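You operate a simulated robot arm through the tools that you are given. There is no shell and no other tool.

You are at the controls of a simulated robot arm. One attempt, no reset.

## Task
Move the blue tube to the gripper ports and set the job card's air pressure.
Fine: shut the valve first, press the blue button once, open the valve again after.

Only the result counts: the job must be done as asked and must still hold three seconds after the hand-in. Knocking over, shifting, dropping, spilling or breaking anything else fails it.

## Robot
A 7-joint arm with a two-finger parallel gripper, fixed in place. Base frame: the origin is on the floor under the middle of its stand, x ahead of it, y to its left, z up. Readings come in mm, degrees, newtons and seconds.
It reaches about 1147 mm from its shoulder. Its first joint turns from -166.0 to 166.0 degrees. Payload 3.43 kg.
The tool frame sits at the grasp point between the pads (the TCP): z along the fingers, y along the line on which they close. The tips reach 30 mm beyond it. The gripper opens to 94 mm. The fingers are 28 mm wide and 10 mm thick; the gripper's body (50 by 96 mm) begins 55 mm behind the TCP.
Orientation is that of the tool frame in the base frame, as a unit quaternion [x, y, z, w]. With the fingers straight down and closing along the base's y, the tool's x points along the base's -x, its y along +y and its z along -z.

## Interface
- The arm moves only by the tool arm_command. Its argument "motion" is one flat list of numbers, 7 for each row, row after row: the shift along the tool's x, y, z in units of 300 mm (1.0 is 300 mm), then the turn, a rotation vector about the tool's x, y, z in units of 180 degrees (1.0 is 180 degrees), then the finger opening in mm, from 0 to 94. In form: [dx, dy, dz, ax, ay, az, grip, dx, dy, dz, ax, ay, az, grip, ...]. A call has 1 to 20 rows; each row is the pose to reach, as a shift and turn from the pose commanded when the call began, along the tool's axes at that moment. A call with a number of a shift or a turn outside -1 to 1 is refused whole. A row lasts 0.2 s, in which the tool goes at most 50 mm and 8.6 degrees; a call with a longer step from one row to the next is refused whole, and so is a gripper value outside its range. Where a pose cannot be reached the arm comes as near as it can. A force on the tool above 40 N (or 10 N above the force at the start of the call, whichever is more), or a blocked arm, ends the call early, and 0.2 s more pass. The fingers move at their own pace (about 45 mm/s each) and stop on an object; they squeeze with about 28 N. The grip force told is the motor's: it shows also when the fingers shut on nothing. Time passes only in rows, and 0.2 s behind the last, so rows that repeat a pose let the fingers close. It gives the time, the measured TCP pose, the force on the tool (base axes), the opening and the grip force at its end, in the units of the frame above (readings bear some noise), with the torque about the TCP (base axes, N m) and any sound that the robot's microphone picked up.
- Cameras (640 x 400 px; columns grow to the right, rows downward): "scene" is fixed at [51.7, -652.6, 1610.1]; the picture's right is [0.74, -0.67, 0.00], its down [-0.33, -0.37, -0.87] and it looks along [0.58, 0.65, -0.50] (base axes); focal length 322 px, centre (320, 200). "wrist" rides on the gripper at [76, 14, -103] in the tool frame; the picture's right is [-0.18, 0.98, 0.00], its down [-0.75, -0.14, -0.64] and it looks along [-0.63, -0.12, 0.77] (tool axes); focal length 243 px, centre (320, 200). There is no depth. A picture from a camera that has moved, and an enlarged one, comes with that camera's place and axes in the base frame and with its lens.
- grab_frame(camera): a new picture of that camera. The clock stands still meanwhile.
- enlarge(camera, box): a new picture of the part [left, top, right, bottom] of that camera's present view, enlarged. The clock stands still meanwhile.
- hand_in(): hands the job in; it is judged then, once.

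Nothing tells you positions but the pictures and the camera data. Unless the task says otherwise, let go and move clear before handing in.

The tools are called after ">>>" as a command line: name --argument value ..., lists and objects as JSON in quotes. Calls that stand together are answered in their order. arm_command: Moves the arm, as the interface text tells. Its arguments: {"type":"object","properties":{"motion":{"type":"array"}},"required":["motion"]} The other tools are called the same way: grab_frame (camera) takes a picture; enlarge (camera, box) takes an enlarged picture of a part of a camera's view; hand_in () hands the job in.

At the start:

```text
clock: 0.0
tool_pos: [459.9, 77.8, 1227.8]
orientation: [0.001, 1.0, 0.0, 0.0]
contact_force: [-0.8, -0.1, -0.3]
moment: [-0.01, -0.07, 0.03]
opening: 94.1
gripper_force: 0.1
```

scene: 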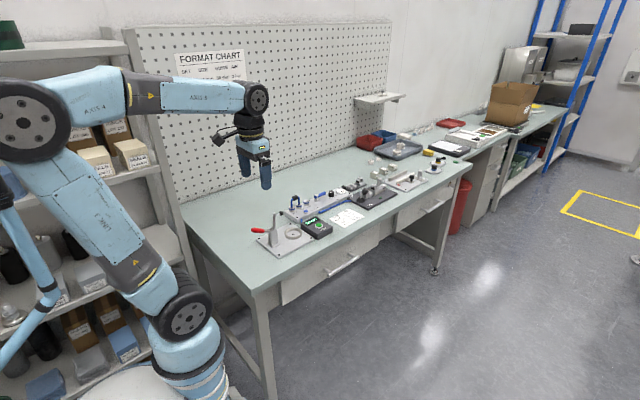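
wrist: 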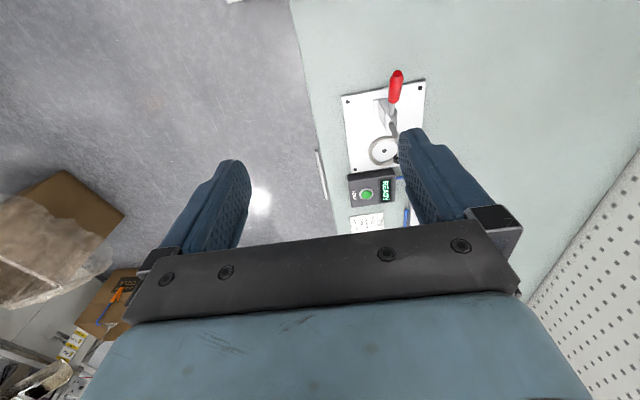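

I see a workbench with a toggle clamp plate, a READY box, a pneumatic panel with blue tubing and a job card. I will enlarge those parts of the scene before moving anything.

>>> enlarge --camera "scene" --box '[250, 170, 410, 270]'

>>> enlarge --camera "scene" --box '[270, 180, 350, 230]'

>>> enlarge --camera "scene" --box '[340, 160, 420, 210]'

>>> enlarge --camera "scene" --box '[160, 35, 260, 97]'

>>> enlarge --camera "wrist" --box '[320, 60, 480, 240]'

```text
4.00 times, centred on (330, 220) of scene
camera zoom: at [51.7, -652.6, 1610.1], right [0.74, -0.67, 0.0], down [-0.33, -0.37, -0.87], along [0.58, 0.65, -0.5], focal length 1286 px, centre (280, 120)
```

zoom: 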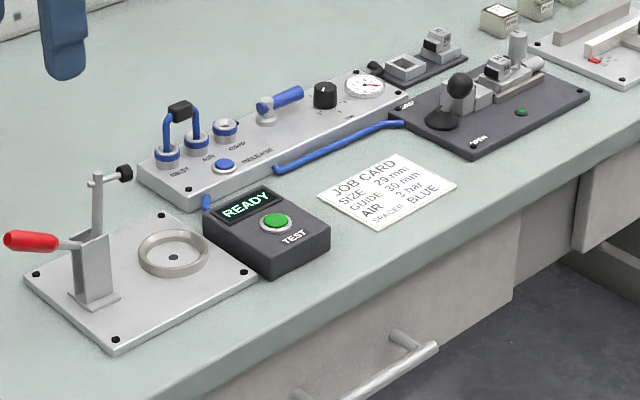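

```text
8.00 times, centred on (310, 205) of scene
camera zoom: at [51.7, -652.6, 1610.1], right [0.74, -0.67, 0.0], down [-0.33, -0.37, -0.87], along [0.58, 0.65, -0.5], focal length 2572 px, centre (400, 160)
```

zoom: 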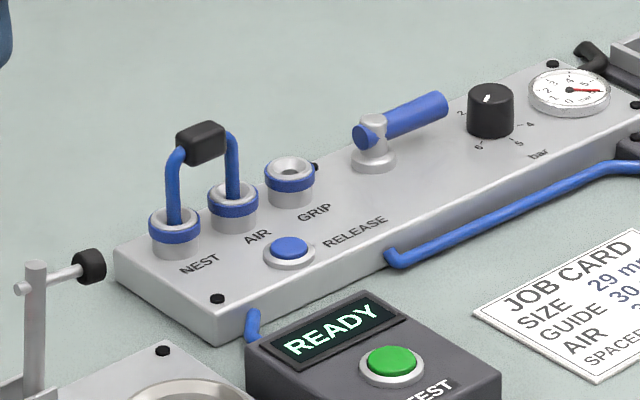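

```text
8.00 times, centred on (380, 185) of scene
camera zoom: at [51.7, -652.6, 1610.1], right [0.74, -0.67, 0.0], down [-0.33, -0.37, -0.87], along [0.58, 0.65, -0.5], focal length 2572 px, centre (-160, 320)
```

zoom: 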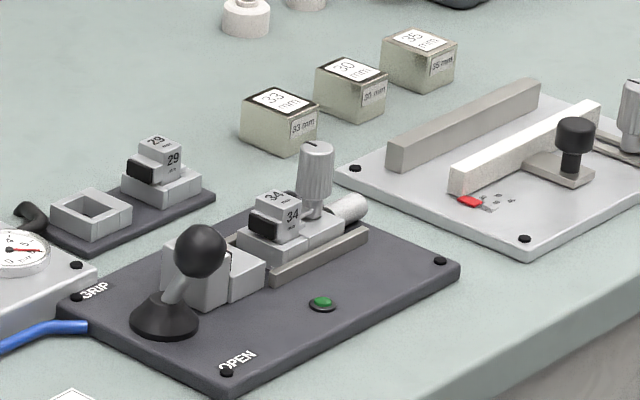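

```text
6.40 times, centred on (210, 66) of scene
camera zoom: at [51.7, -652.6, 1610.1], right [0.74, -0.67, 0.0], down [-0.33, -0.37, -0.87], along [0.58, 0.65, -0.5], focal length 2058 px, centre (1024, 1058)
```

zoom: 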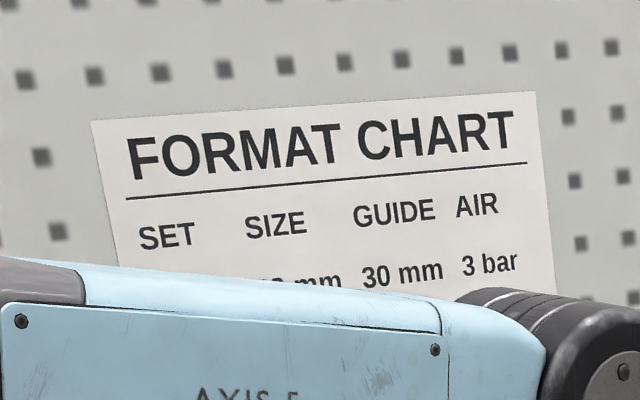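

```text
2.22 times, centred on (400, 150) of wrist
camera zoom: at [385.0, 92.5, 1329.7], right [0.18, 0.98, 0.0], down [0.75, -0.14, 0.64], along [0.63, -0.12, -0.77], focal length 539 px, centre (142, 311)
```

zoom: 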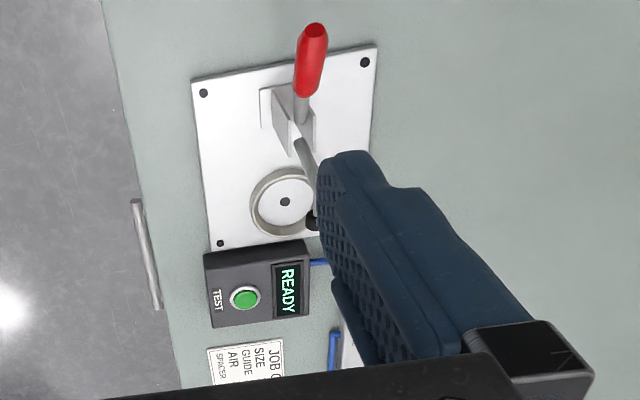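

The panel has NEST, AIR and GRIP ports. The U-tube is now on NEST–AIR, and next to it are a blue RELEASE button, a blue valve lever, a knob marked 2–6 bar and a gauge; the card asks for 3 bar. I put the ports near x≈750–830, y≈305, z≈890, so I'll move the wrist camera there for a closer look.

>>> arm_command --motion '[-0.04, 0.09, 0.05, 0, 0, 0, 94, -0.08, 0.18, 0.1, 0, 0, 0, 94, -0.12, 0.27, 0.15, 0, 0, 0, 94, -0.16, 0.36, 0.2, 0, 0, 0, 94, -0.2, 0.45, 0.25, 0, 0, 0, 94, -0.24, 0.54, 0.3, 0, 0, 0, 94, -0.28, 0.63, 0.35, 0, 0, 0, 94, -0.32, 0.7, 0.4, 0, 0, 0, 94]'

>>> grab_frame --camera "wrist"

>>> grab_frame --camera "scene"

```text
clock: 1.8
tool_pos: [555.8, 287.7, 1108.4]
orientation: [0.001, 1.0, 0.0, 0.0]
contact_force: [0.2, -0.9, -0.2]
moment: [0.02, -0.01, 0.0]
opening: 94.2
gripper_force: 0.0
```

```text
taken
camera wrist: at [479.9, 302.2, 1210.7], right [0.19, 0.98, 0.0], down [0.75, -0.14, 0.64], along [0.63, -0.12, -0.77], focal length 243 px, centre (320, 200)
```

wrist: 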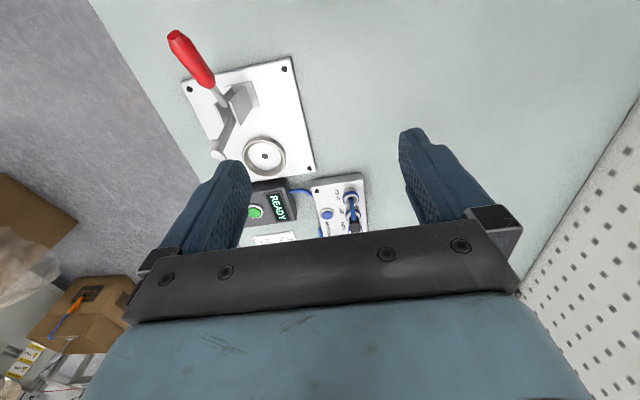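

```text
taken
```

scene: 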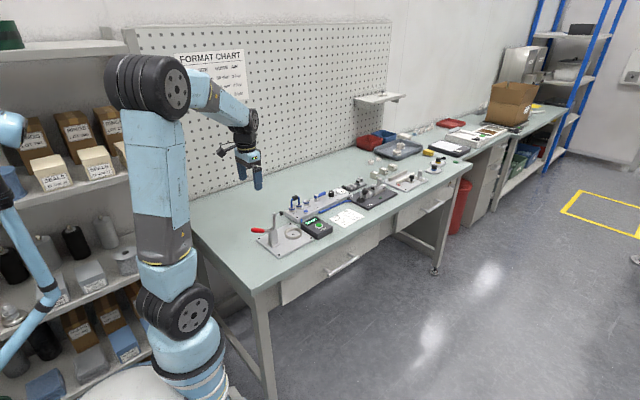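

In the wrist picture, farther x appears lower and is hidden by the gripper body, so the hand has to be over the panel to see it. I'll move forward to about x=820 at this height, which is well above everything there.

>>> arm_command --motion '[-0.11, 0.0, 0, 0, 0, 0, 94, -0.22, 0.0, 0, 0, 0, 0, 94, -0.33, 0, 0, 0, 0, 0, 94, -0.44, 0, 0, 0, 0, 0, 94, -0.55, 0, 0, 0, 0, 0, 94, -0.66, 0, 0, 0, 0, 0, 94, -0.77, 0, 0, 0, 0, 0, 94, -0.88, 0, 0, 0, 0, 0, 94]'

>>> grab_frame --camera "wrist"

>>> grab_frame --camera "scene"

```text
clock: 3.6
tool_pos: [821.8, 286.1, 1109.1]
orientation: [0.001, 1.0, 0.0, 0.0]
contact_force: [-0.4, 0.5, 0.3]
moment: [0.0, 0.0, -0.01]
opening: 94.0
gripper_force: 0.2
```

```text
taken
camera wrist: at [746.8, 301.9, 1210.4], right [0.18, 0.98, 0.0], down [0.75, -0.14, 0.64], along [0.63, -0.12, -0.77], focal length 243 px, centre (320, 200)
```

wrist: 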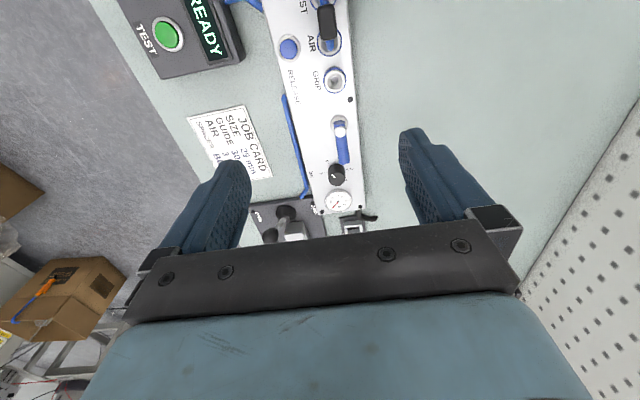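

```text
taken
```

scene: 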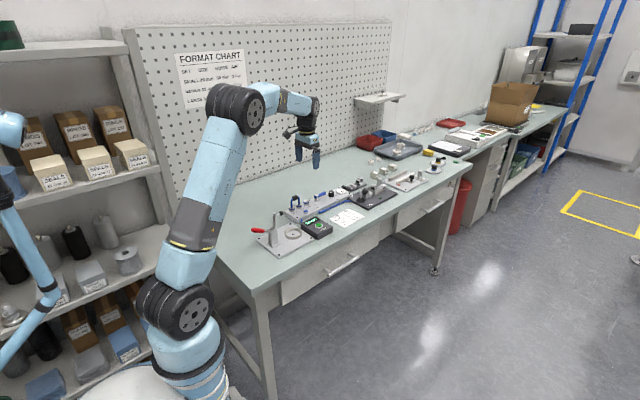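

>>> enlarge --camera "wrist" --box '[250, 0, 410, 100]'

>>> enlarge --camera "wrist" --box '[250, 90, 410, 230]'

>>> enlarge --camera "scene" --box '[170, 45, 250, 110]'

>>> enlarge --camera "scene" --box '[310, 175, 350, 205]'

>>> enlarge --camera "wrist" --box '[180, 100, 280, 190]'

```text
4.00 times, centred on (330, 50) of wrist
camera zoom: at [746.8, 301.9, 1210.4], right [0.18, 0.98, 0.0], down [0.75, -0.14, 0.64], along [0.63, -0.12, -0.77], focal length 970 px, centre (280, 800)
```

zoom: 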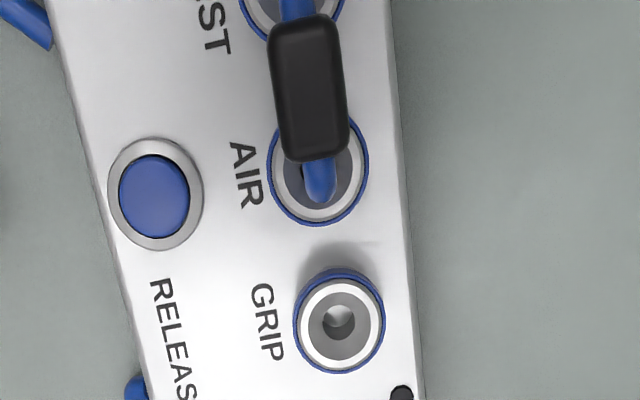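

```text
2.86 times, centred on (330, 160) of wrist
camera zoom: at [746.8, 301.9, 1210.4], right [0.18, 0.98, 0.0], down [0.75, -0.14, 0.64], along [0.63, -0.12, -0.77], focal length 693 px, centre (291, 314)
```

zoom: 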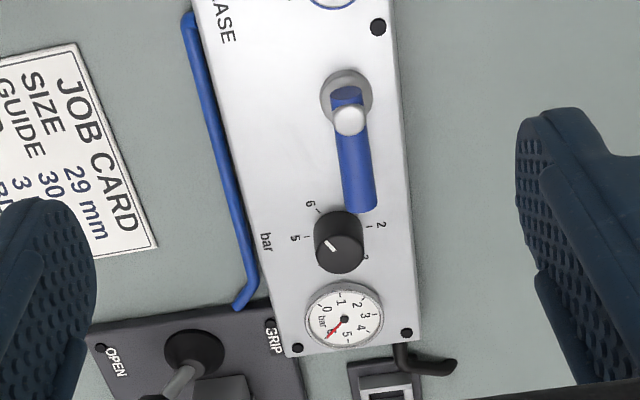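

```text
6.15 times, centred on (210, 78) of scene
camera zoom: at [51.7, -652.6, 1610.1], right [0.74, -0.67, 0.0], down [-0.33, -0.37, -0.87], along [0.58, 0.65, -0.5], focal length 1978 px, centre (997, 954)
```

zoom: 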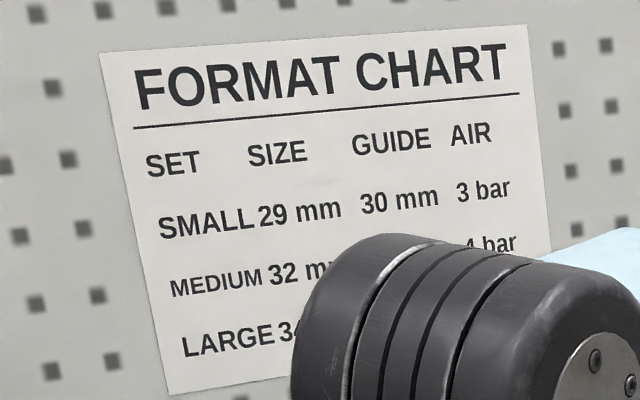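

```text
13.33 times, centred on (330, 190) of scene
camera zoom: at [51.7, -652.6, 1610.1], right [0.74, -0.67, 0.0], down [-0.33, -0.37, -0.87], along [0.58, 0.65, -0.5], focal length 4287 px, centre (187, 333)
```

zoom: 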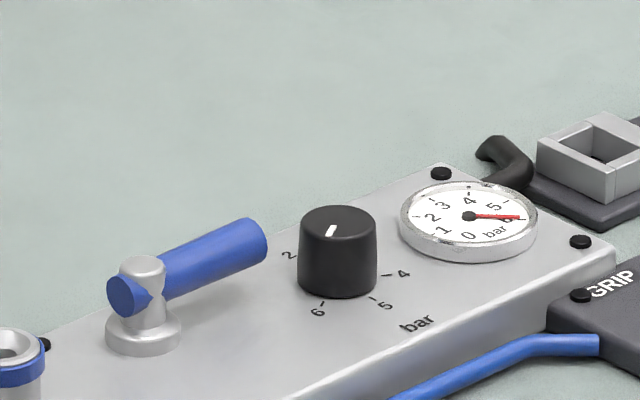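

```text
4.44 times, centred on (230, 145) of wrist
camera zoom: at [746.8, 301.9, 1210.4], right [0.18, 0.98, 0.0], down [0.75, -0.14, 0.64], along [0.63, -0.12, -0.77], focal length 1078 px, centre (720, 444)
```

zoom: 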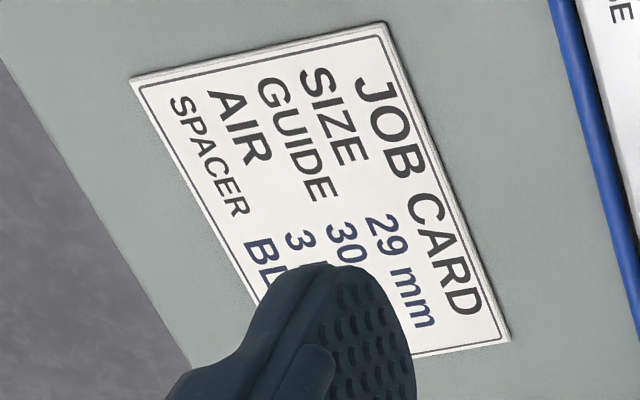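

The card reads AIR 3 bar, and the gauge now shows about 6. I need accurate positions, so I'll take wrist views from two x positions to triangulate, starting 80 mm back.

>>> arm_command --motion '[0.0667, 0, 0, 0, 0, 0, 94, 0.1333, 0, 0, 0, 0, 0, 94, 0.2, 0, 0, 0, 0, 0, 94, 0.2667, 0, 0, 0, 0, 0, 94, 0.2667, 0, 0, 0, 0, 0, 94]'

>>> enlarge --camera "wrist" --box '[250, 60, 410, 160]'

>>> enlarge --camera "wrist" --box '[250, 130, 410, 230]'

```text
clock: 4.8
tool_pos: [742.9, 288.0, 1108.5]
orientation: [0.0, 1.0, 0.0, 0.0]
contact_force: [-0.5, -0.1, -0.7]
moment: [-0.02, 0.01, 0.02]
opening: 94.1
gripper_force: 0.0
```

```text
4.00 times, centred on (330, 110) of wrist
camera zoom: at [666.7, 303.0, 1210.2], right [0.18, 0.98, 0.0], down [0.75, -0.14, 0.64], along [0.63, -0.12, -0.77], focal length 970 px, centre (280, 560)
```

zoom: 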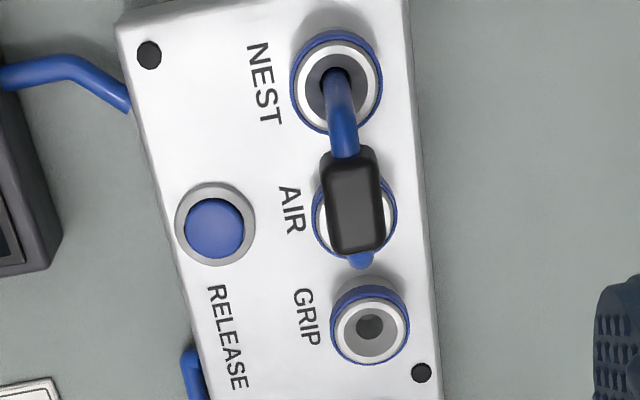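

```text
4.00 times, centred on (330, 180) of wrist
camera zoom: at [666.7, 303.0, 1210.2], right [0.18, 0.98, 0.0], down [0.75, -0.14, 0.64], along [0.63, -0.12, -0.77], focal length 970 px, centre (280, 280)
```

zoom: 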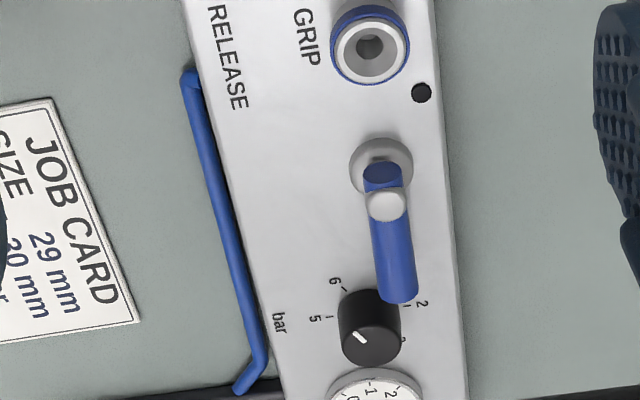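

Triangulating the two views gives these positions:

| Item | Position (mm) |
|---|---|
| NEST port | (744, 305.6, 902) |
| AIR port | (784, 305.6, 902) |
| GRIP port | (824, 305.5, 902) |
| Tube clip | (764, 305, top about 949) |
| RELEASE button | (785, 258, 887) |
| Valve pivot | (885.5, 304) |
| Valve lever tip | x≈934, top about 910 |
| Knob | (961, 289) |
| Panel top | z≈884 |

The knob scale works out at 60° per bar. Next I'll hover over the lever with the fingers narrowed to a fork and check.

>>> arm_command --motion '[-0.096, 0.009, 0.06, 0, 0, 0, 80, -0.192, 0.018, 0.12, 0, 0, 0, 60, -0.288, 0.027, 0.18, 0, 0, 0, 40, -0.384, 0.036, 0.24, 0, 0, 0, 32, -0.48, 0.045, 0.3, 0, 0, 0, 32, -0.577, 0.0533, 0.3617, 0, 0, 0, 32, -0.577, 0.0533, 0.3617, 0, 0, 0, 32]'

>>> grab_frame --camera "wrist"

>>> enlarge --camera "wrist" --box '[240, 40, 400, 140]'

>>> enlarge --camera "scene" --box '[290, 165, 354, 205]'

```text
clock: 6.4
tool_pos: [915.6, 302.0, 999.3]
orientation: [0.001, 1.0, 0.0, 0.0]
contact_force: [0.3, 0.4, -0.4]
moment: [-0.02, -0.02, 0.01]
opening: 32.2
gripper_force: 0.1
```

```text
taken
camera wrist: at [840.6, 316.3, 1100.5], right [0.19, 0.98, 0.0], down [0.75, -0.14, 0.64], along [0.63, -0.12, -0.77], focal length 243 px, centre (320, 200)
```

wrist: 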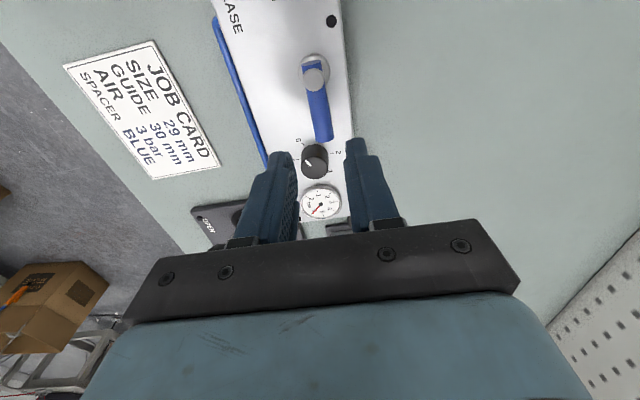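

```text
4.00 times, centred on (320, 90) of wrist
camera zoom: at [840.6, 316.3, 1100.5], right [0.19, 0.98, 0.0], down [0.75, -0.14, 0.64], along [0.63, -0.12, -0.77], focal length 970 px, centre (320, 640)
```

zoom: 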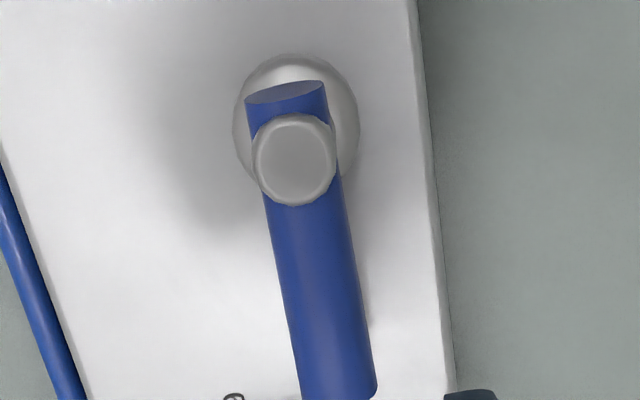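

```text
10.00 times, centred on (322, 185) of scene
camera zoom: at [51.7, -652.6, 1610.1], right [0.74, -0.67, 0.0], down [-0.33, -0.37, -0.87], along [0.58, 0.65, -0.5], focal length 3215 px, centre (300, 350)
```

zoom: 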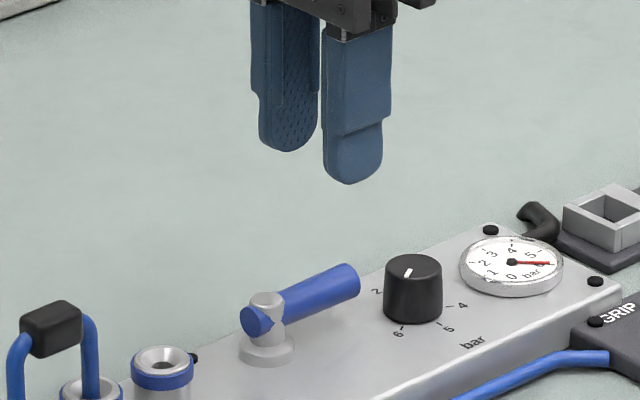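

The lever runs along +x at y≈303.5, about 15 mm thick, with its tip at x≈934. I'll lower the fork around it so the tips stay about 6 mm above the panel.

>>> arm_command --motion '[-0.0067, 0.0043, 0.09, 0, 0, 0, 32, -0.0067, 0.0043, 0.17, 0, 0, 0, 32, -0.0067, 0.0043, 0.22, 0, 0, 0, 32, -0.0067, 0.0043, 0.25, 0, 0, 0, 32, -0.0067, 0.0043, 0.2633, 0, 0, 0, 32, -0.0067, 0.0043, 0.2633, 0, 0, 0, 32]'

>>> grab_frame --camera "wrist"

>>> enlarge --camera "scene" --box '[290, 165, 354, 205]'

```text
clock: 7.8
tool_pos: [917.7, 304.5, 920.8]
orientation: [0.0, 1.0, 0.0, 0.001]
contact_force: [-0.6, -0.5, -0.5]
moment: [-0.04, -0.03, 0.0]
opening: 32.1
gripper_force: 0.0
```

```text
taken
camera wrist: at [841.2, 319.5, 1022.2], right [0.18, 0.98, 0.0], down [0.75, -0.14, 0.64], along [0.63, -0.12, -0.77], focal length 243 px, centre (320, 200)
```

wrist: 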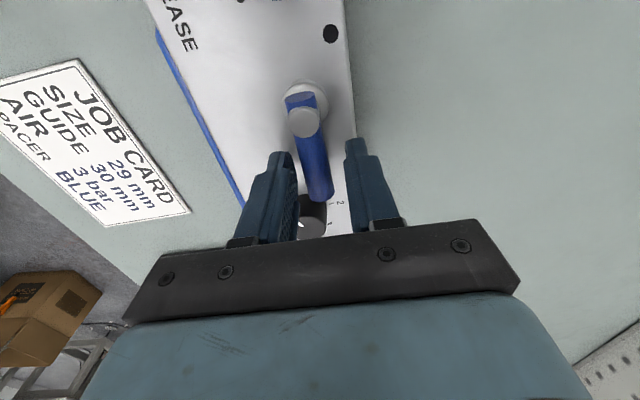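

```text
10.00 times, centred on (322, 185) of scene
camera zoom: at [51.7, -652.6, 1610.1], right [0.74, -0.67, 0.0], down [-0.33, -0.37, -0.87], along [0.58, 0.65, -0.5], focal length 3215 px, centre (300, 350)
```

zoom: 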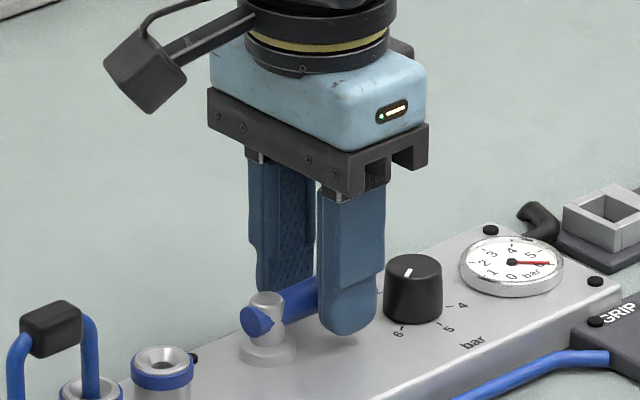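

The fork is around the lever with no contact force. I'll narrow it to 20 mm and try turning the lever towards −y about its pivot, watching the force.

>>> arm_command --motion '[0, 0, 0, 0, 0, 0, 20, 0, 0, 0, 0, 0, 0, 20, 0.0004, -0.0093, 0, 0, 0, 0.0278, 20, 0.0016, -0.0185, 0, 0, 0, 0.0556, 20, 0.0036, -0.0276, 0, 0, 0, 0.0833, 20, 0.0064, -0.0365, 0, 0, 0, 0.1111, 20]'

>>> enlarge --camera "wrist" --box '[200, 40, 440, 240]'

>>> enlarge --camera "scene" --box '[290, 165, 354, 205]'

```text
clock: 9.2
tool_pos: [913.1, 294.2, 919.7]
orientation: [0.175, 0.985, 0.0, 0.0]
contact_force: [1.0, 0.3, 0.7]
moment: [0.0, 0.02, -0.01]
opening: 20.8
gripper_force: 0.4
```

```text
2.00 times, centred on (320, 140) of wrist
camera zoom: at [848.1, 334.0, 1022.3], right [0.51, 0.86, 0.0], down [0.66, -0.39, 0.64], along [0.55, -0.33, -0.77], focal length 485 px, centre (320, 320)
```

zoom: 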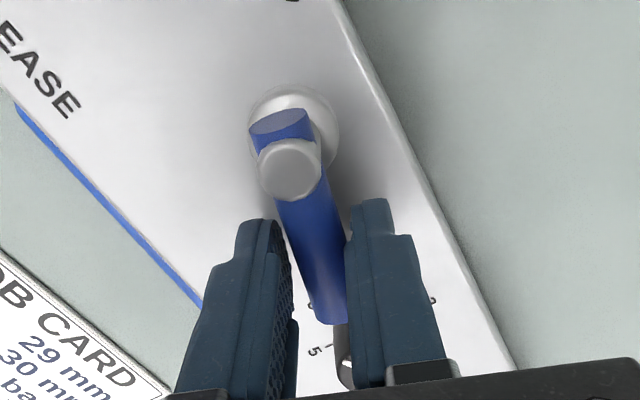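

```text
10.00 times, centred on (322, 185) of scene
camera zoom: at [51.7, -652.6, 1610.1], right [0.74, -0.67, 0.0], down [-0.33, -0.37, -0.87], along [0.58, 0.65, -0.5], focal length 3215 px, centre (300, 350)
```

zoom: 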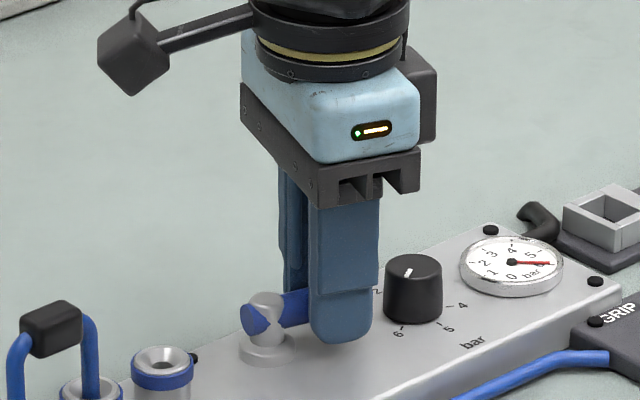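

The lever follows the fork towards −y with almost no force, so this is the right way. I'll continue the arc to 90°.

>>> arm_command --motion '[0.0008, -0.013, 0, 0, 0, 0.0389, 20, 0.0032, -0.0258, 0, 0, 0, 0.0778, 20, 0.0071, -0.0382, 0, 0, 0, 0.1167, 20, 0.0125, -0.0501, 0, 0, 0, 0.1556, 20, 0.0193, -0.0612, 0, 0, 0, 0.1944, 20, 0.0274, -0.0714, 0, 0, 0, 0.2333, 20, 0.0367, -0.0805, 0, 0, 0, 0.2722, 20, 0.047, -0.0884, 0, 0, 0, 0.3111, 20, 0.0582, -0.095, 0, 0, 0, 0.35, 20, 0.0702, -0.1002, 0, 0, 0, 0.3889, 20]'

>>> grab_frame --camera "wrist"

>>> enlarge --camera "scene" --box '[290, 165, 354, 205]'

```text
clock: 11.4
tool_pos: [884.3, 272.0, 920.8]
orientation: [0.708, 0.706, 0.0, -0.001]
contact_force: [-0.6, 0.6, 0.0]
moment: [0.03, 0.02, 0.03]
opening: 20.1
gripper_force: 0.1
```

```text
taken
camera wrist: at [899.3, 349.1, 1022.4], right [0.98, -0.19, 0.0], down [-0.14, -0.75, 0.64], along [-0.12, -0.63, -0.77], focal length 243 px, centre (320, 200)
```

wrist: 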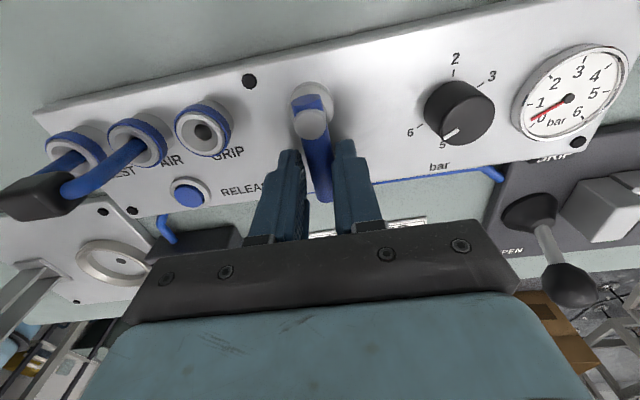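

```text
10.00 times, centred on (322, 185) of scene
camera zoom: at [51.7, -652.6, 1610.1], right [0.74, -0.67, 0.0], down [-0.33, -0.37, -0.87], along [0.58, 0.65, -0.5], focal length 3215 px, centre (300, 350)
```

zoom: 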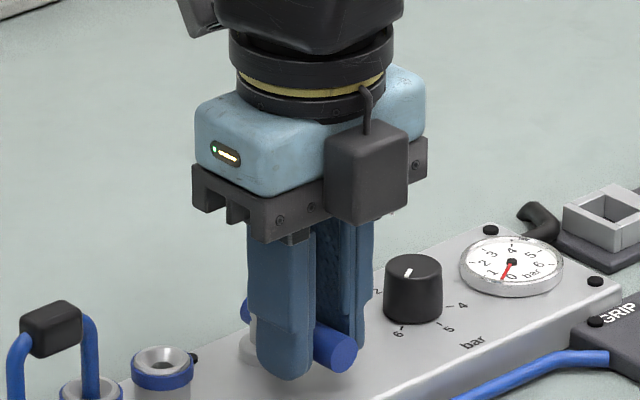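

The lever is near 90° and the gauge has dropped to nearly 0. I'll enlarge to check the lever angle, gauge and knob mark.

>>> enlarge --camera "wrist" --box '[400, 40, 640, 190]'

>>> enlarge --camera "wrist" --box '[220, 70, 420, 230]'

>>> enlarge --camera "scene" --box '[325, 180, 349, 200]'

```text
2.67 times, centred on (520, 115) of wrist
camera zoom: at [899.3, 349.1, 1022.4], right [0.98, -0.19, 0.0], down [-0.14, -0.75, 0.64], along [-0.12, -0.63, -0.77], focal length 647 px, centre (-213, 427)
```

zoom: 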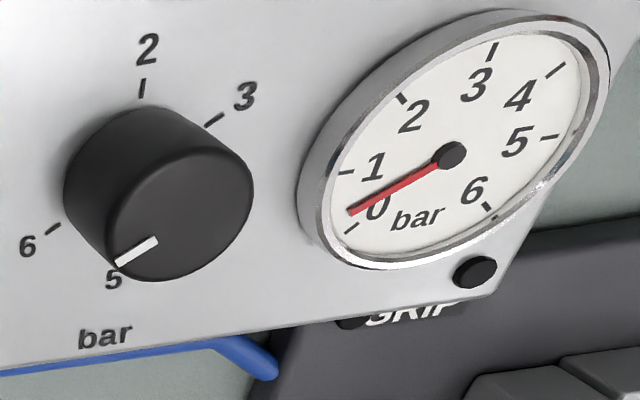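

```text
2.50 times, centred on (320, 150) of wrist
camera zoom: at [899.3, 349.1, 1022.4], right [0.98, -0.19, 0.0], down [-0.14, -0.75, 0.64], along [-0.12, -0.63, -0.77], focal length 606 px, centre (320, 325)
```

zoom: 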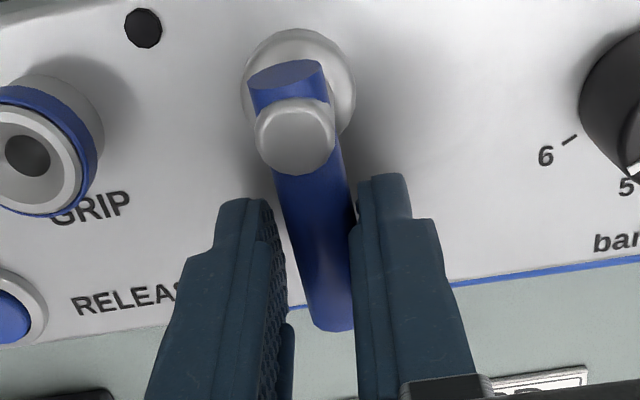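

```text
16.00 times, centred on (337, 190) of scene
camera zoom: at [51.7, -652.6, 1610.1], right [0.74, -0.67, 0.0], down [-0.33, -0.37, -0.87], along [0.58, 0.65, -0.5], focal length 5144 px, centre (48, 360)
```

zoom: 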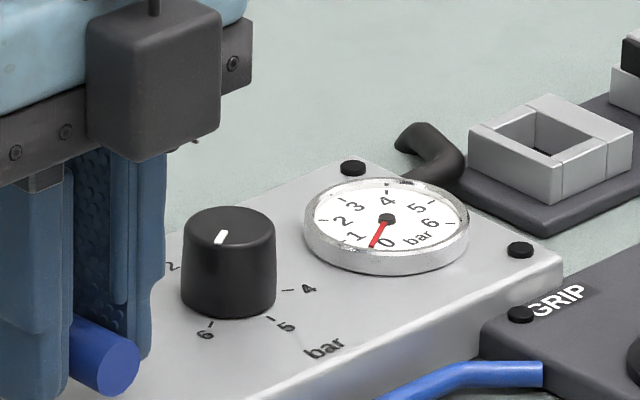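

The gauge still shows about 0.25 bar and the lever trails by the fork slack at about 85°. I'll push a few degrees further until it reads 0.

>>> arm_command --motion '[0.0001, -0.0056, 0, 0, 0, 0.0167, 20, 0.0003, -0.0084, 0, 0, 0, 0.025, 20, 0.0006, -0.0111, 0, 0, 0, 0.0333, 20, 0.0006, -0.0111, 0, 0, 0, 0.0333, 20]'

>>> enlarge --camera "wrist" --box '[400, 20, 640, 190]'

>>> enlarge --camera "wrist" --box '[220, 70, 420, 230]'

```text
clock: 12.4
tool_pos: [882.8, 272.8, 920.7]
orientation: [0.744, 0.668, 0.0, 0.0]
contact_force: [9.1, 0.6, 4.6]
moment: [-0.02, -0.22, 0.15]
opening: 25.0
gripper_force: 4.1
```

```text
2.35 times, centred on (520, 105) of wrist
camera zoom: at [904.2, 347.6, 1022.3], right [0.96, -0.29, 0.0], down [-0.22, -0.73, 0.64], along [-0.18, -0.61, -0.77], focal length 571 px, centre (-151, 424)
```

zoom: 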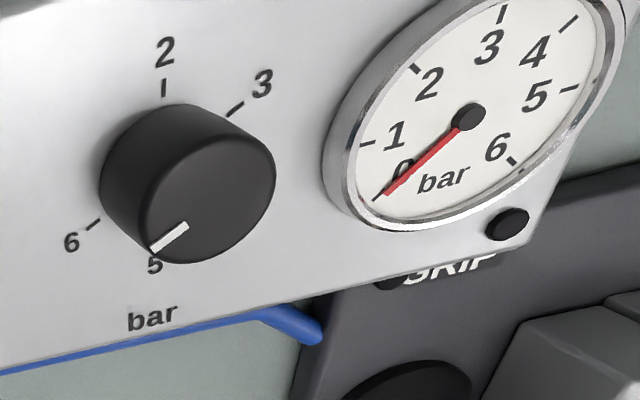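

```text
2.50 times, centred on (320, 150) of wrist
camera zoom: at [904.2, 347.6, 1022.3], right [0.96, -0.29, 0.0], down [-0.22, -0.73, 0.64], along [-0.18, -0.61, -0.77], focal length 606 px, centre (320, 325)
```

zoom: 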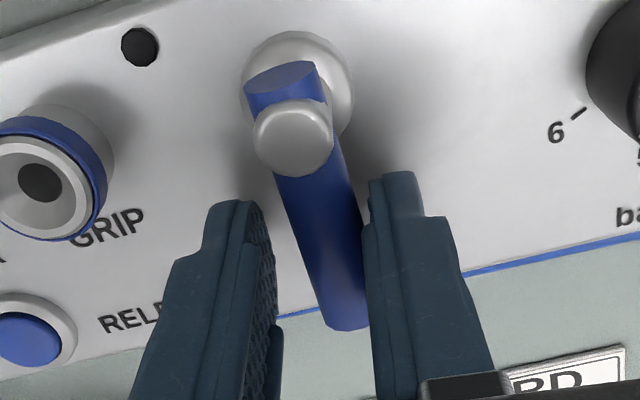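

The lever is against its stop and the gauge reads 0, so the valve is shut. I'll ease the fork back, open it slightly and lift straight up.

>>> arm_command --motion '[0.0003, 0.008, 0, 0, 0, -0.02, 26, 0.0006, 0.0111, 0, 0, 0, -0.0333, 32, 0.0006, 0.0111, 0, 0, 0, -0.0333, 34, 0.0006, 0.0111, -0.05, 0, 0, -0.0333, 34, 0.0006, 0.0111, -0.15, 0, 0, -0.0333, 34, 0.0006, 0.0111, -0.28, 0, 0, -0.0333, 34]'

>>> grab_frame --camera "wrist"

>>> enlarge --camera "wrist" --box '[60, 60, 260, 220]'

>>> enlarge --camera "scene" --box '[285, 190, 333, 220]'

```text
clock: 13.8
tool_pos: [881.4, 272.8, 1005.2]
orientation: [0.707, 0.707, -0.001, 0.0]
contact_force: [-0.1, 0.5, -0.2]
moment: [0.02, 0.0, 0.03]
opening: 34.2
gripper_force: 0.0
```

```text
taken
camera wrist: at [896.9, 349.5, 1106.9], right [0.98, -0.18, 0.0], down [-0.14, -0.75, 0.64], along [-0.12, -0.63, -0.77], focal length 243 px, centre (320, 200)
```

wrist: 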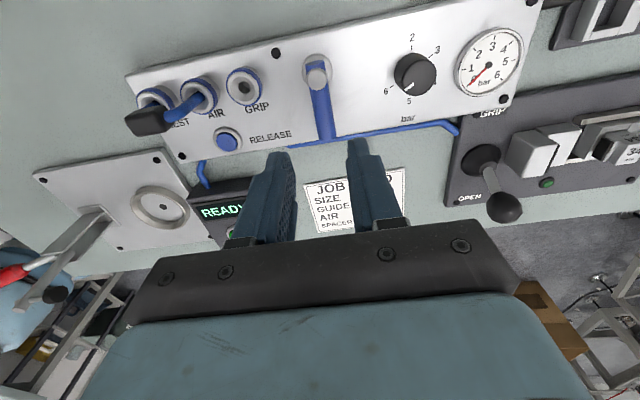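

```text
2.50 times, centred on (160, 140) of wrist
camera zoom: at [896.9, 349.5, 1106.9], right [0.98, -0.18, 0.0], down [-0.14, -0.75, 0.64], along [-0.12, -0.63, -0.77], focal length 606 px, centre (720, 350)
```

zoom: 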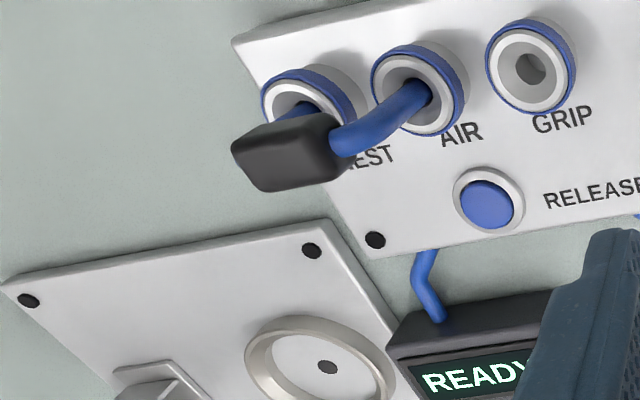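

```text
13.33 times, centred on (309, 205) of scene
camera zoom: at [51.7, -652.6, 1610.1], right [0.74, -0.67, 0.0], down [-0.33, -0.37, -0.87], along [0.58, 0.65, -0.5], focal length 4287 px, centre (467, 133)
```

zoom: 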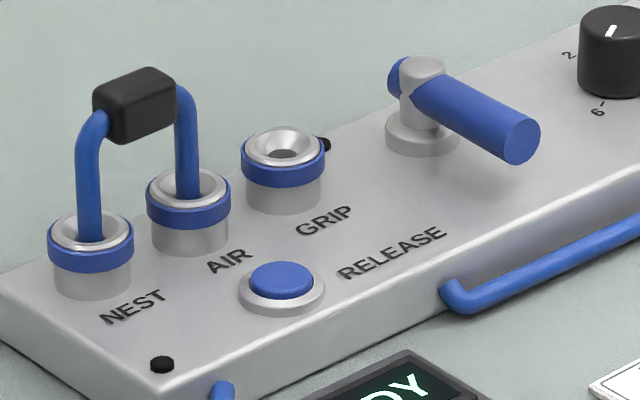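

The valve lever now stands across the panel and the gauge is at 0. The button cap sticks up about 4 mm from its bezel and is about 20 mm across. I'll turn back to the original yaw, close the fingers and hover over it.

>>> arm_command --motion '[-0.0041, -0.027, 0, 0, 0, -0.0417, 20, -0.0083, -0.054, 0, 0, 0, -0.0833, 10, -0.0124, -0.0809, 0, 0, 0, -0.125, 0, -0.0166, -0.1079, 0, 0, 0, -0.1667, 0, -0.0207, -0.1349, 0, 0, 0, -0.2083, 0, -0.0249, -0.1619, 0, 0, 0, -0.25, 0, -0.029, -0.1888, 0, 0, 0, -0.2917, 0, -0.0331, -0.2158, 0, 0, 0, -0.3333, 0, -0.0373, -0.2428, 0, 0, 0, -0.375, 0, -0.0414, -0.2698, 0, 0, 0, -0.4167, 0, -0.0456, -0.2967, 0, 0, 0, -0.4583, 0, -0.0497, -0.3237, 0, 0, 0, -0.5, 0, -0.0497, -0.3237, 0.06, 0, 0, -0.5, 0, -0.0497, -0.3237, 0.1317, 0, 0, -0.5, 0, -0.0497, -0.3237, 0.1317, 0, 0, -0.5, 0]'

>>> grab_frame --camera "wrist"

>>> enlarge --camera "wrist" --box '[220, 60, 420, 220]'

>>> enlarge --camera "scene" --box '[280, 175, 344, 220]'

```text
clock: 17.0
tool_pos: [786.8, 258.3, 965.3]
orientation: [0.0, 1.0, -0.001, 0.0]
contact_force: [-0.2, 0.4, 0.5]
moment: [-0.01, -0.03, -0.03]
opening: 0.1
gripper_force: 28.6
```

```text
taken
camera wrist: at [711.3, 272.9, 1067.3], right [0.18, 0.98, 0.0], down [0.75, -0.14, 0.64], along [0.63, -0.12, -0.77], focal length 243 px, centre (320, 200)
```

wrist: 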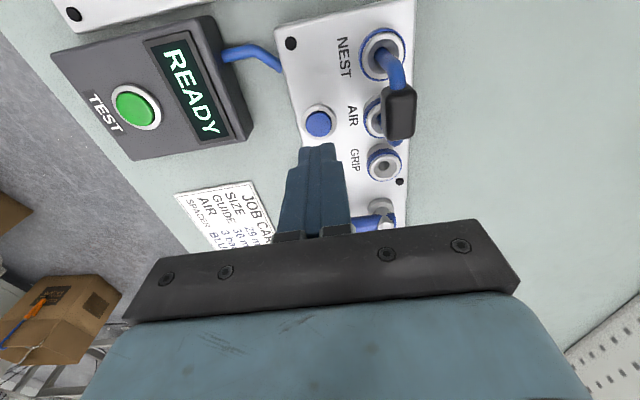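

```text
2.50 times, centred on (320, 140) of wrist
camera zoom: at [711.3, 272.9, 1067.3], right [0.18, 0.98, 0.0], down [0.75, -0.14, 0.64], along [0.63, -0.12, -0.77], focal length 606 px, centre (320, 350)
```

zoom: 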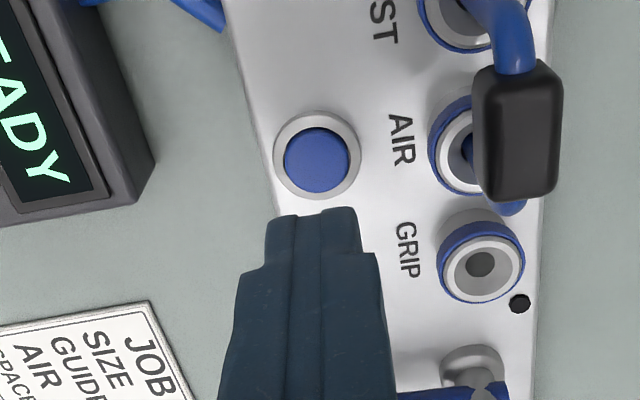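

```text
8.89 times, centred on (312, 198) of scene
camera zoom: at [51.7, -652.6, 1610.1], right [0.74, -0.67, 0.0], down [-0.33, -0.37, -0.87], along [0.58, 0.65, -0.5], focal length 2858 px, centre (391, 222)
```

zoom: 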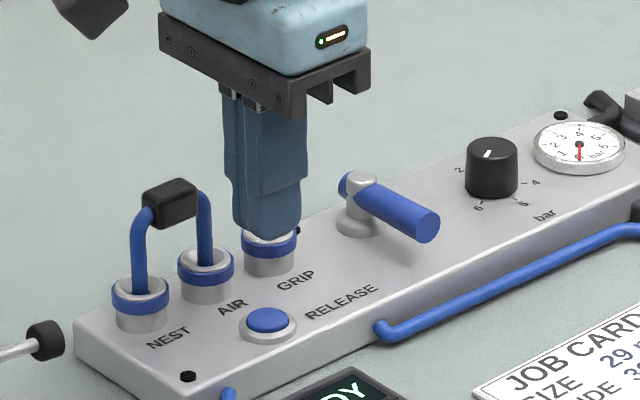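

The button in this view is at (784.3, 258.3), so I'm about 2.7 mm too far in x. I'll correct that and descend to just above the cap.

>>> arm_command --motion '[0.009, -0.001, 0.04, 0, 0, 0, 0, 0.009, -0.001, 0.08, 0, 0, 0, 0, 0.009, -0.001, 0.12, 0, 0, 0, 0, 0.009, -0.001, 0.138, 0, 0, 0, 0, 0.009, -0.001, 0.138, 0, 0, 0, 0]'

>>> enlarge --camera "wrist" --box '[220, 60, 420, 220]'

>>> enlarge --camera "scene" --box '[285, 190, 333, 220]'

```text
clock: 18.2
tool_pos: [784.9, 257.8, 922.4]
orientation: [0.0, 1.0, 0.0, 0.001]
contact_force: [-0.1, -0.5, -0.1]
moment: [-0.01, -0.01, -0.02]
opening: 0.0
gripper_force: 27.7
```

```text
2.50 times, centred on (320, 140) of wrist
camera zoom: at [709.3, 272.2, 1025.2], right [0.18, 0.98, 0.0], down [0.75, -0.14, 0.64], along [0.63, -0.12, -0.77], focal length 606 px, centre (320, 350)
```

zoom: 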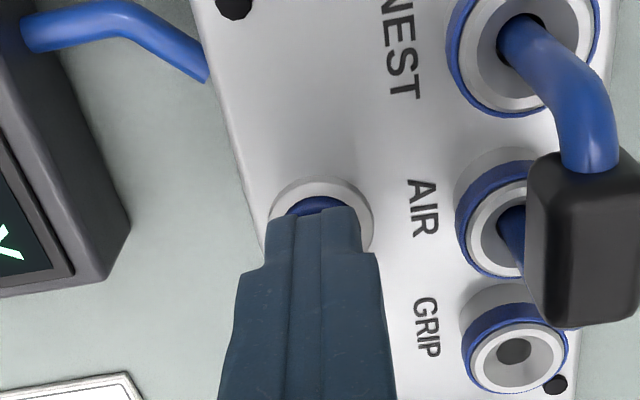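

```text
13.33 times, centred on (309, 205) of scene
camera zoom: at [51.7, -652.6, 1610.1], right [0.74, -0.67, 0.0], down [-0.33, -0.37, -0.87], along [0.58, 0.65, -0.5], focal length 4287 px, centre (467, 133)
```

zoom: 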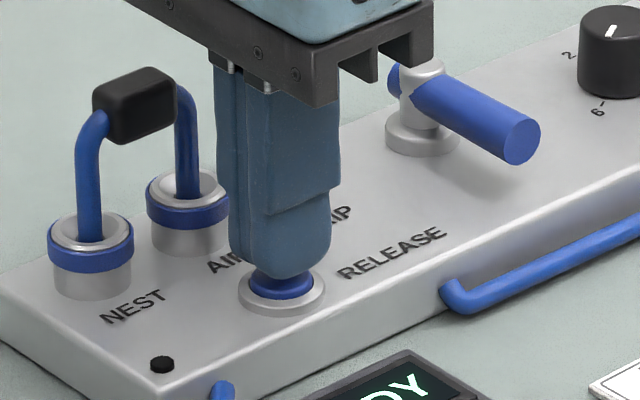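

The fingertips are centred a few mm above the cap. I'll press down slowly, 1 mm at a time.

>>> arm_command --motion '[0, 0, 0.0033, 0, 0, 0, 0, 0, 0, 0.0067, 0, 0, 0, 0, 0, 0, 0.01, 0, 0, 0, 0, 0, 0, 0.0133, 0, 0, 0, 0]'

>>> enlarge --camera "scene" --box '[285, 190, 333, 220]'

```text
clock: 19.2
tool_pos: [784.5, 257.4, 918.2]
orientation: [0.001, 1.0, 0.0, 0.0]
contact_force: [-0.1, 0.4, 0.4]
moment: [-0.03, 0.01, 0.0]
opening: 0.1
gripper_force: 27.9
```

```text
13.33 times, centred on (309, 205) of scene
camera zoom: at [51.7, -652.6, 1610.1], right [0.74, -0.67, 0.0], down [-0.33, -0.37, -0.87], along [0.58, 0.65, -0.5], focal length 4287 px, centre (467, 133)
```

zoom: 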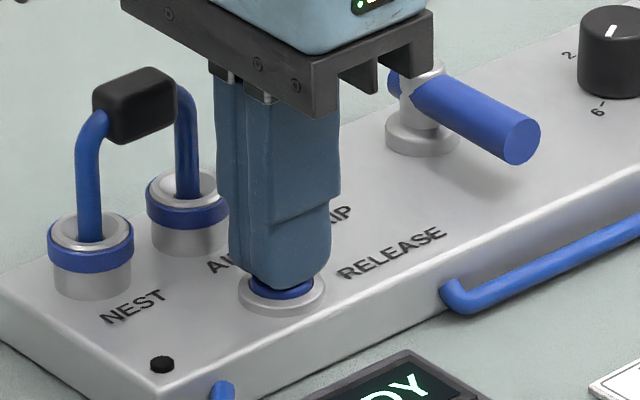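

No contact force yet, so I'll keep going down in 1 mm steps.

>>> arm_command --motion '[0, 0, 0.0033, 0, 0, 0, 0, 0, 0, 0.0067, 0, 0, 0, 0, 0, 0, 0.0067, 0, 0, 0, 0]'

>>> enlarge --camera "scene" --box '[285, 190, 333, 220]'

```text
clock: 20.0
tool_pos: [784.4, 256.9, 918.1]
orientation: [0.001, 1.0, 0.0, 0.0]
contact_force: [0.8, -1.0, 1.1]
moment: [-0.03, 0.01, 0.03]
opening: 0.3
gripper_force: 27.5
```

```text
13.33 times, centred on (309, 205) of scene
camera zoom: at [51.7, -652.6, 1610.1], right [0.74, -0.67, 0.0], down [-0.33, -0.37, -0.87], along [0.58, 0.65, -0.5], focal length 4287 px, centre (467, 133)
```

zoom: 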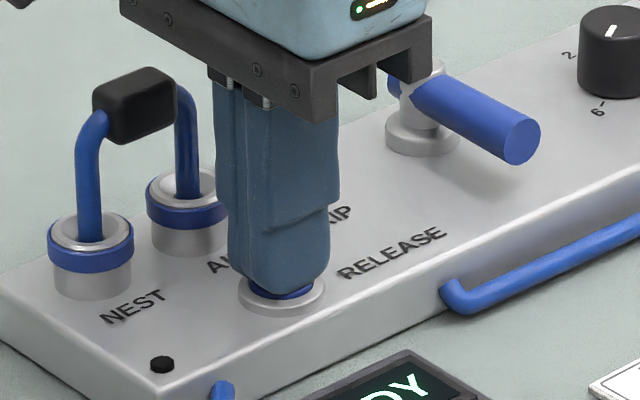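

Contact may just be starting at about 1 N. I'll continue a little further.

>>> arm_command --motion '[0, 0, 0.0033, 0, 0, 0, 0, 0, 0, 0.005, 0, 0, 0, 0, 0, 0, 0.005, 0, 0, 0, 0]'

>>> enlarge --camera "scene" --box '[285, 190, 333, 220]'

```text
clock: 20.8
tool_pos: [784.7, 258.6, 915.9]
orientation: [0.0, 1.0, 0.0, 0.001]
contact_force: [-0.6, 0.7, 2.9]
moment: [-0.04, 0.0, -0.05]
opening: 0.1
gripper_force: 27.6
heard: click
```

```text
13.33 times, centred on (309, 205) of scene
camera zoom: at [51.7, -652.6, 1610.1], right [0.74, -0.67, 0.0], down [-0.33, -0.37, -0.87], along [0.58, 0.65, -0.5], focal length 4287 px, centre (467, 133)
```

zoom: 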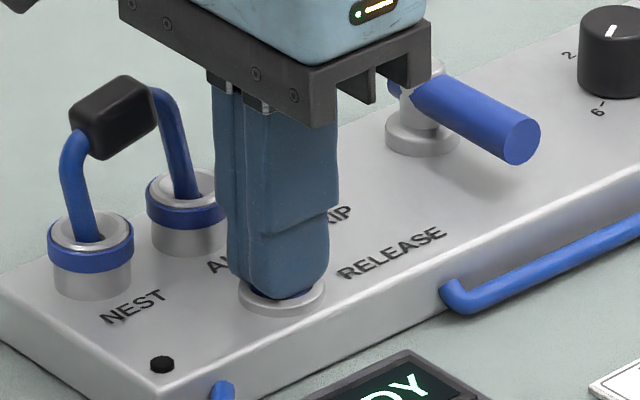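

I heard a click: the button was pressed once and the tube is now released and leaning loosely in its ports. I'll lift straight up off the button and look at the tube.

>>> arm_command --motion '[0, 0, -0.02, 0, 0, 0, 0, 0, 0, -0.08, 0, 0, 0, 0, 0, 0, -0.2, 0, 0, 0, 0, 0, 0, -0.35, 0, 0, 0, 20, 0, 0, -0.45, 0, 0, 0, 44, 0, 0, -0.45, 0, 0, 0, 44]'

>>> grab_frame --camera "wrist"

>>> enlarge --camera "wrist" --box '[260, 40, 420, 170]'

>>> enlarge --camera "scene" --box '[285, 190, 333, 220]'

```text
clock: 22.2
tool_pos: [784.4, 257.8, 1050.2]
orientation: [0.0, 1.0, 0.001, 0.001]
contact_force: [0.4, -0.1, 0.9]
moment: [0.01, -0.04, 0.02]
opening: 44.0
gripper_force: 0.1
```

```text
taken
camera wrist: at [708.6, 273.1, 1152.6], right [0.18, 0.98, 0.0], down [0.75, -0.14, 0.64], along [0.63, -0.12, -0.77], focal length 243 px, centre (320, 200)
```

wrist: 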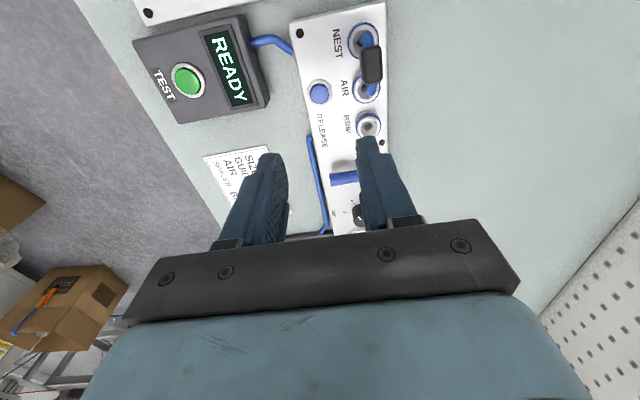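

```text
3.08 times, centred on (340, 105) of wrist
camera zoom: at [708.6, 273.1, 1152.6], right [0.18, 0.98, 0.0], down [0.75, -0.14, 0.64], along [0.63, -0.12, -0.77], focal length 746 px, centre (258, 492)
```

zoom: 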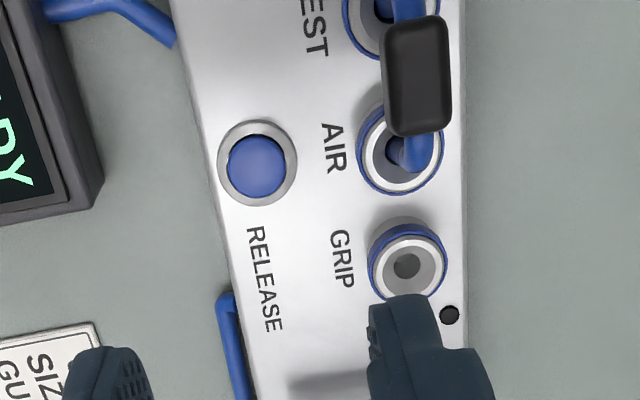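

```text
13.33 times, centred on (309, 205) of scene
camera zoom: at [51.7, -652.6, 1610.1], right [0.74, -0.67, 0.0], down [-0.33, -0.37, -0.87], along [0.58, 0.65, -0.5], focal length 4287 px, centre (467, 133)
```

zoom: 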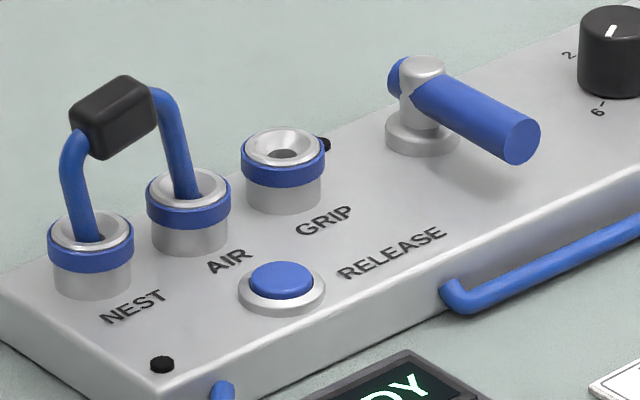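

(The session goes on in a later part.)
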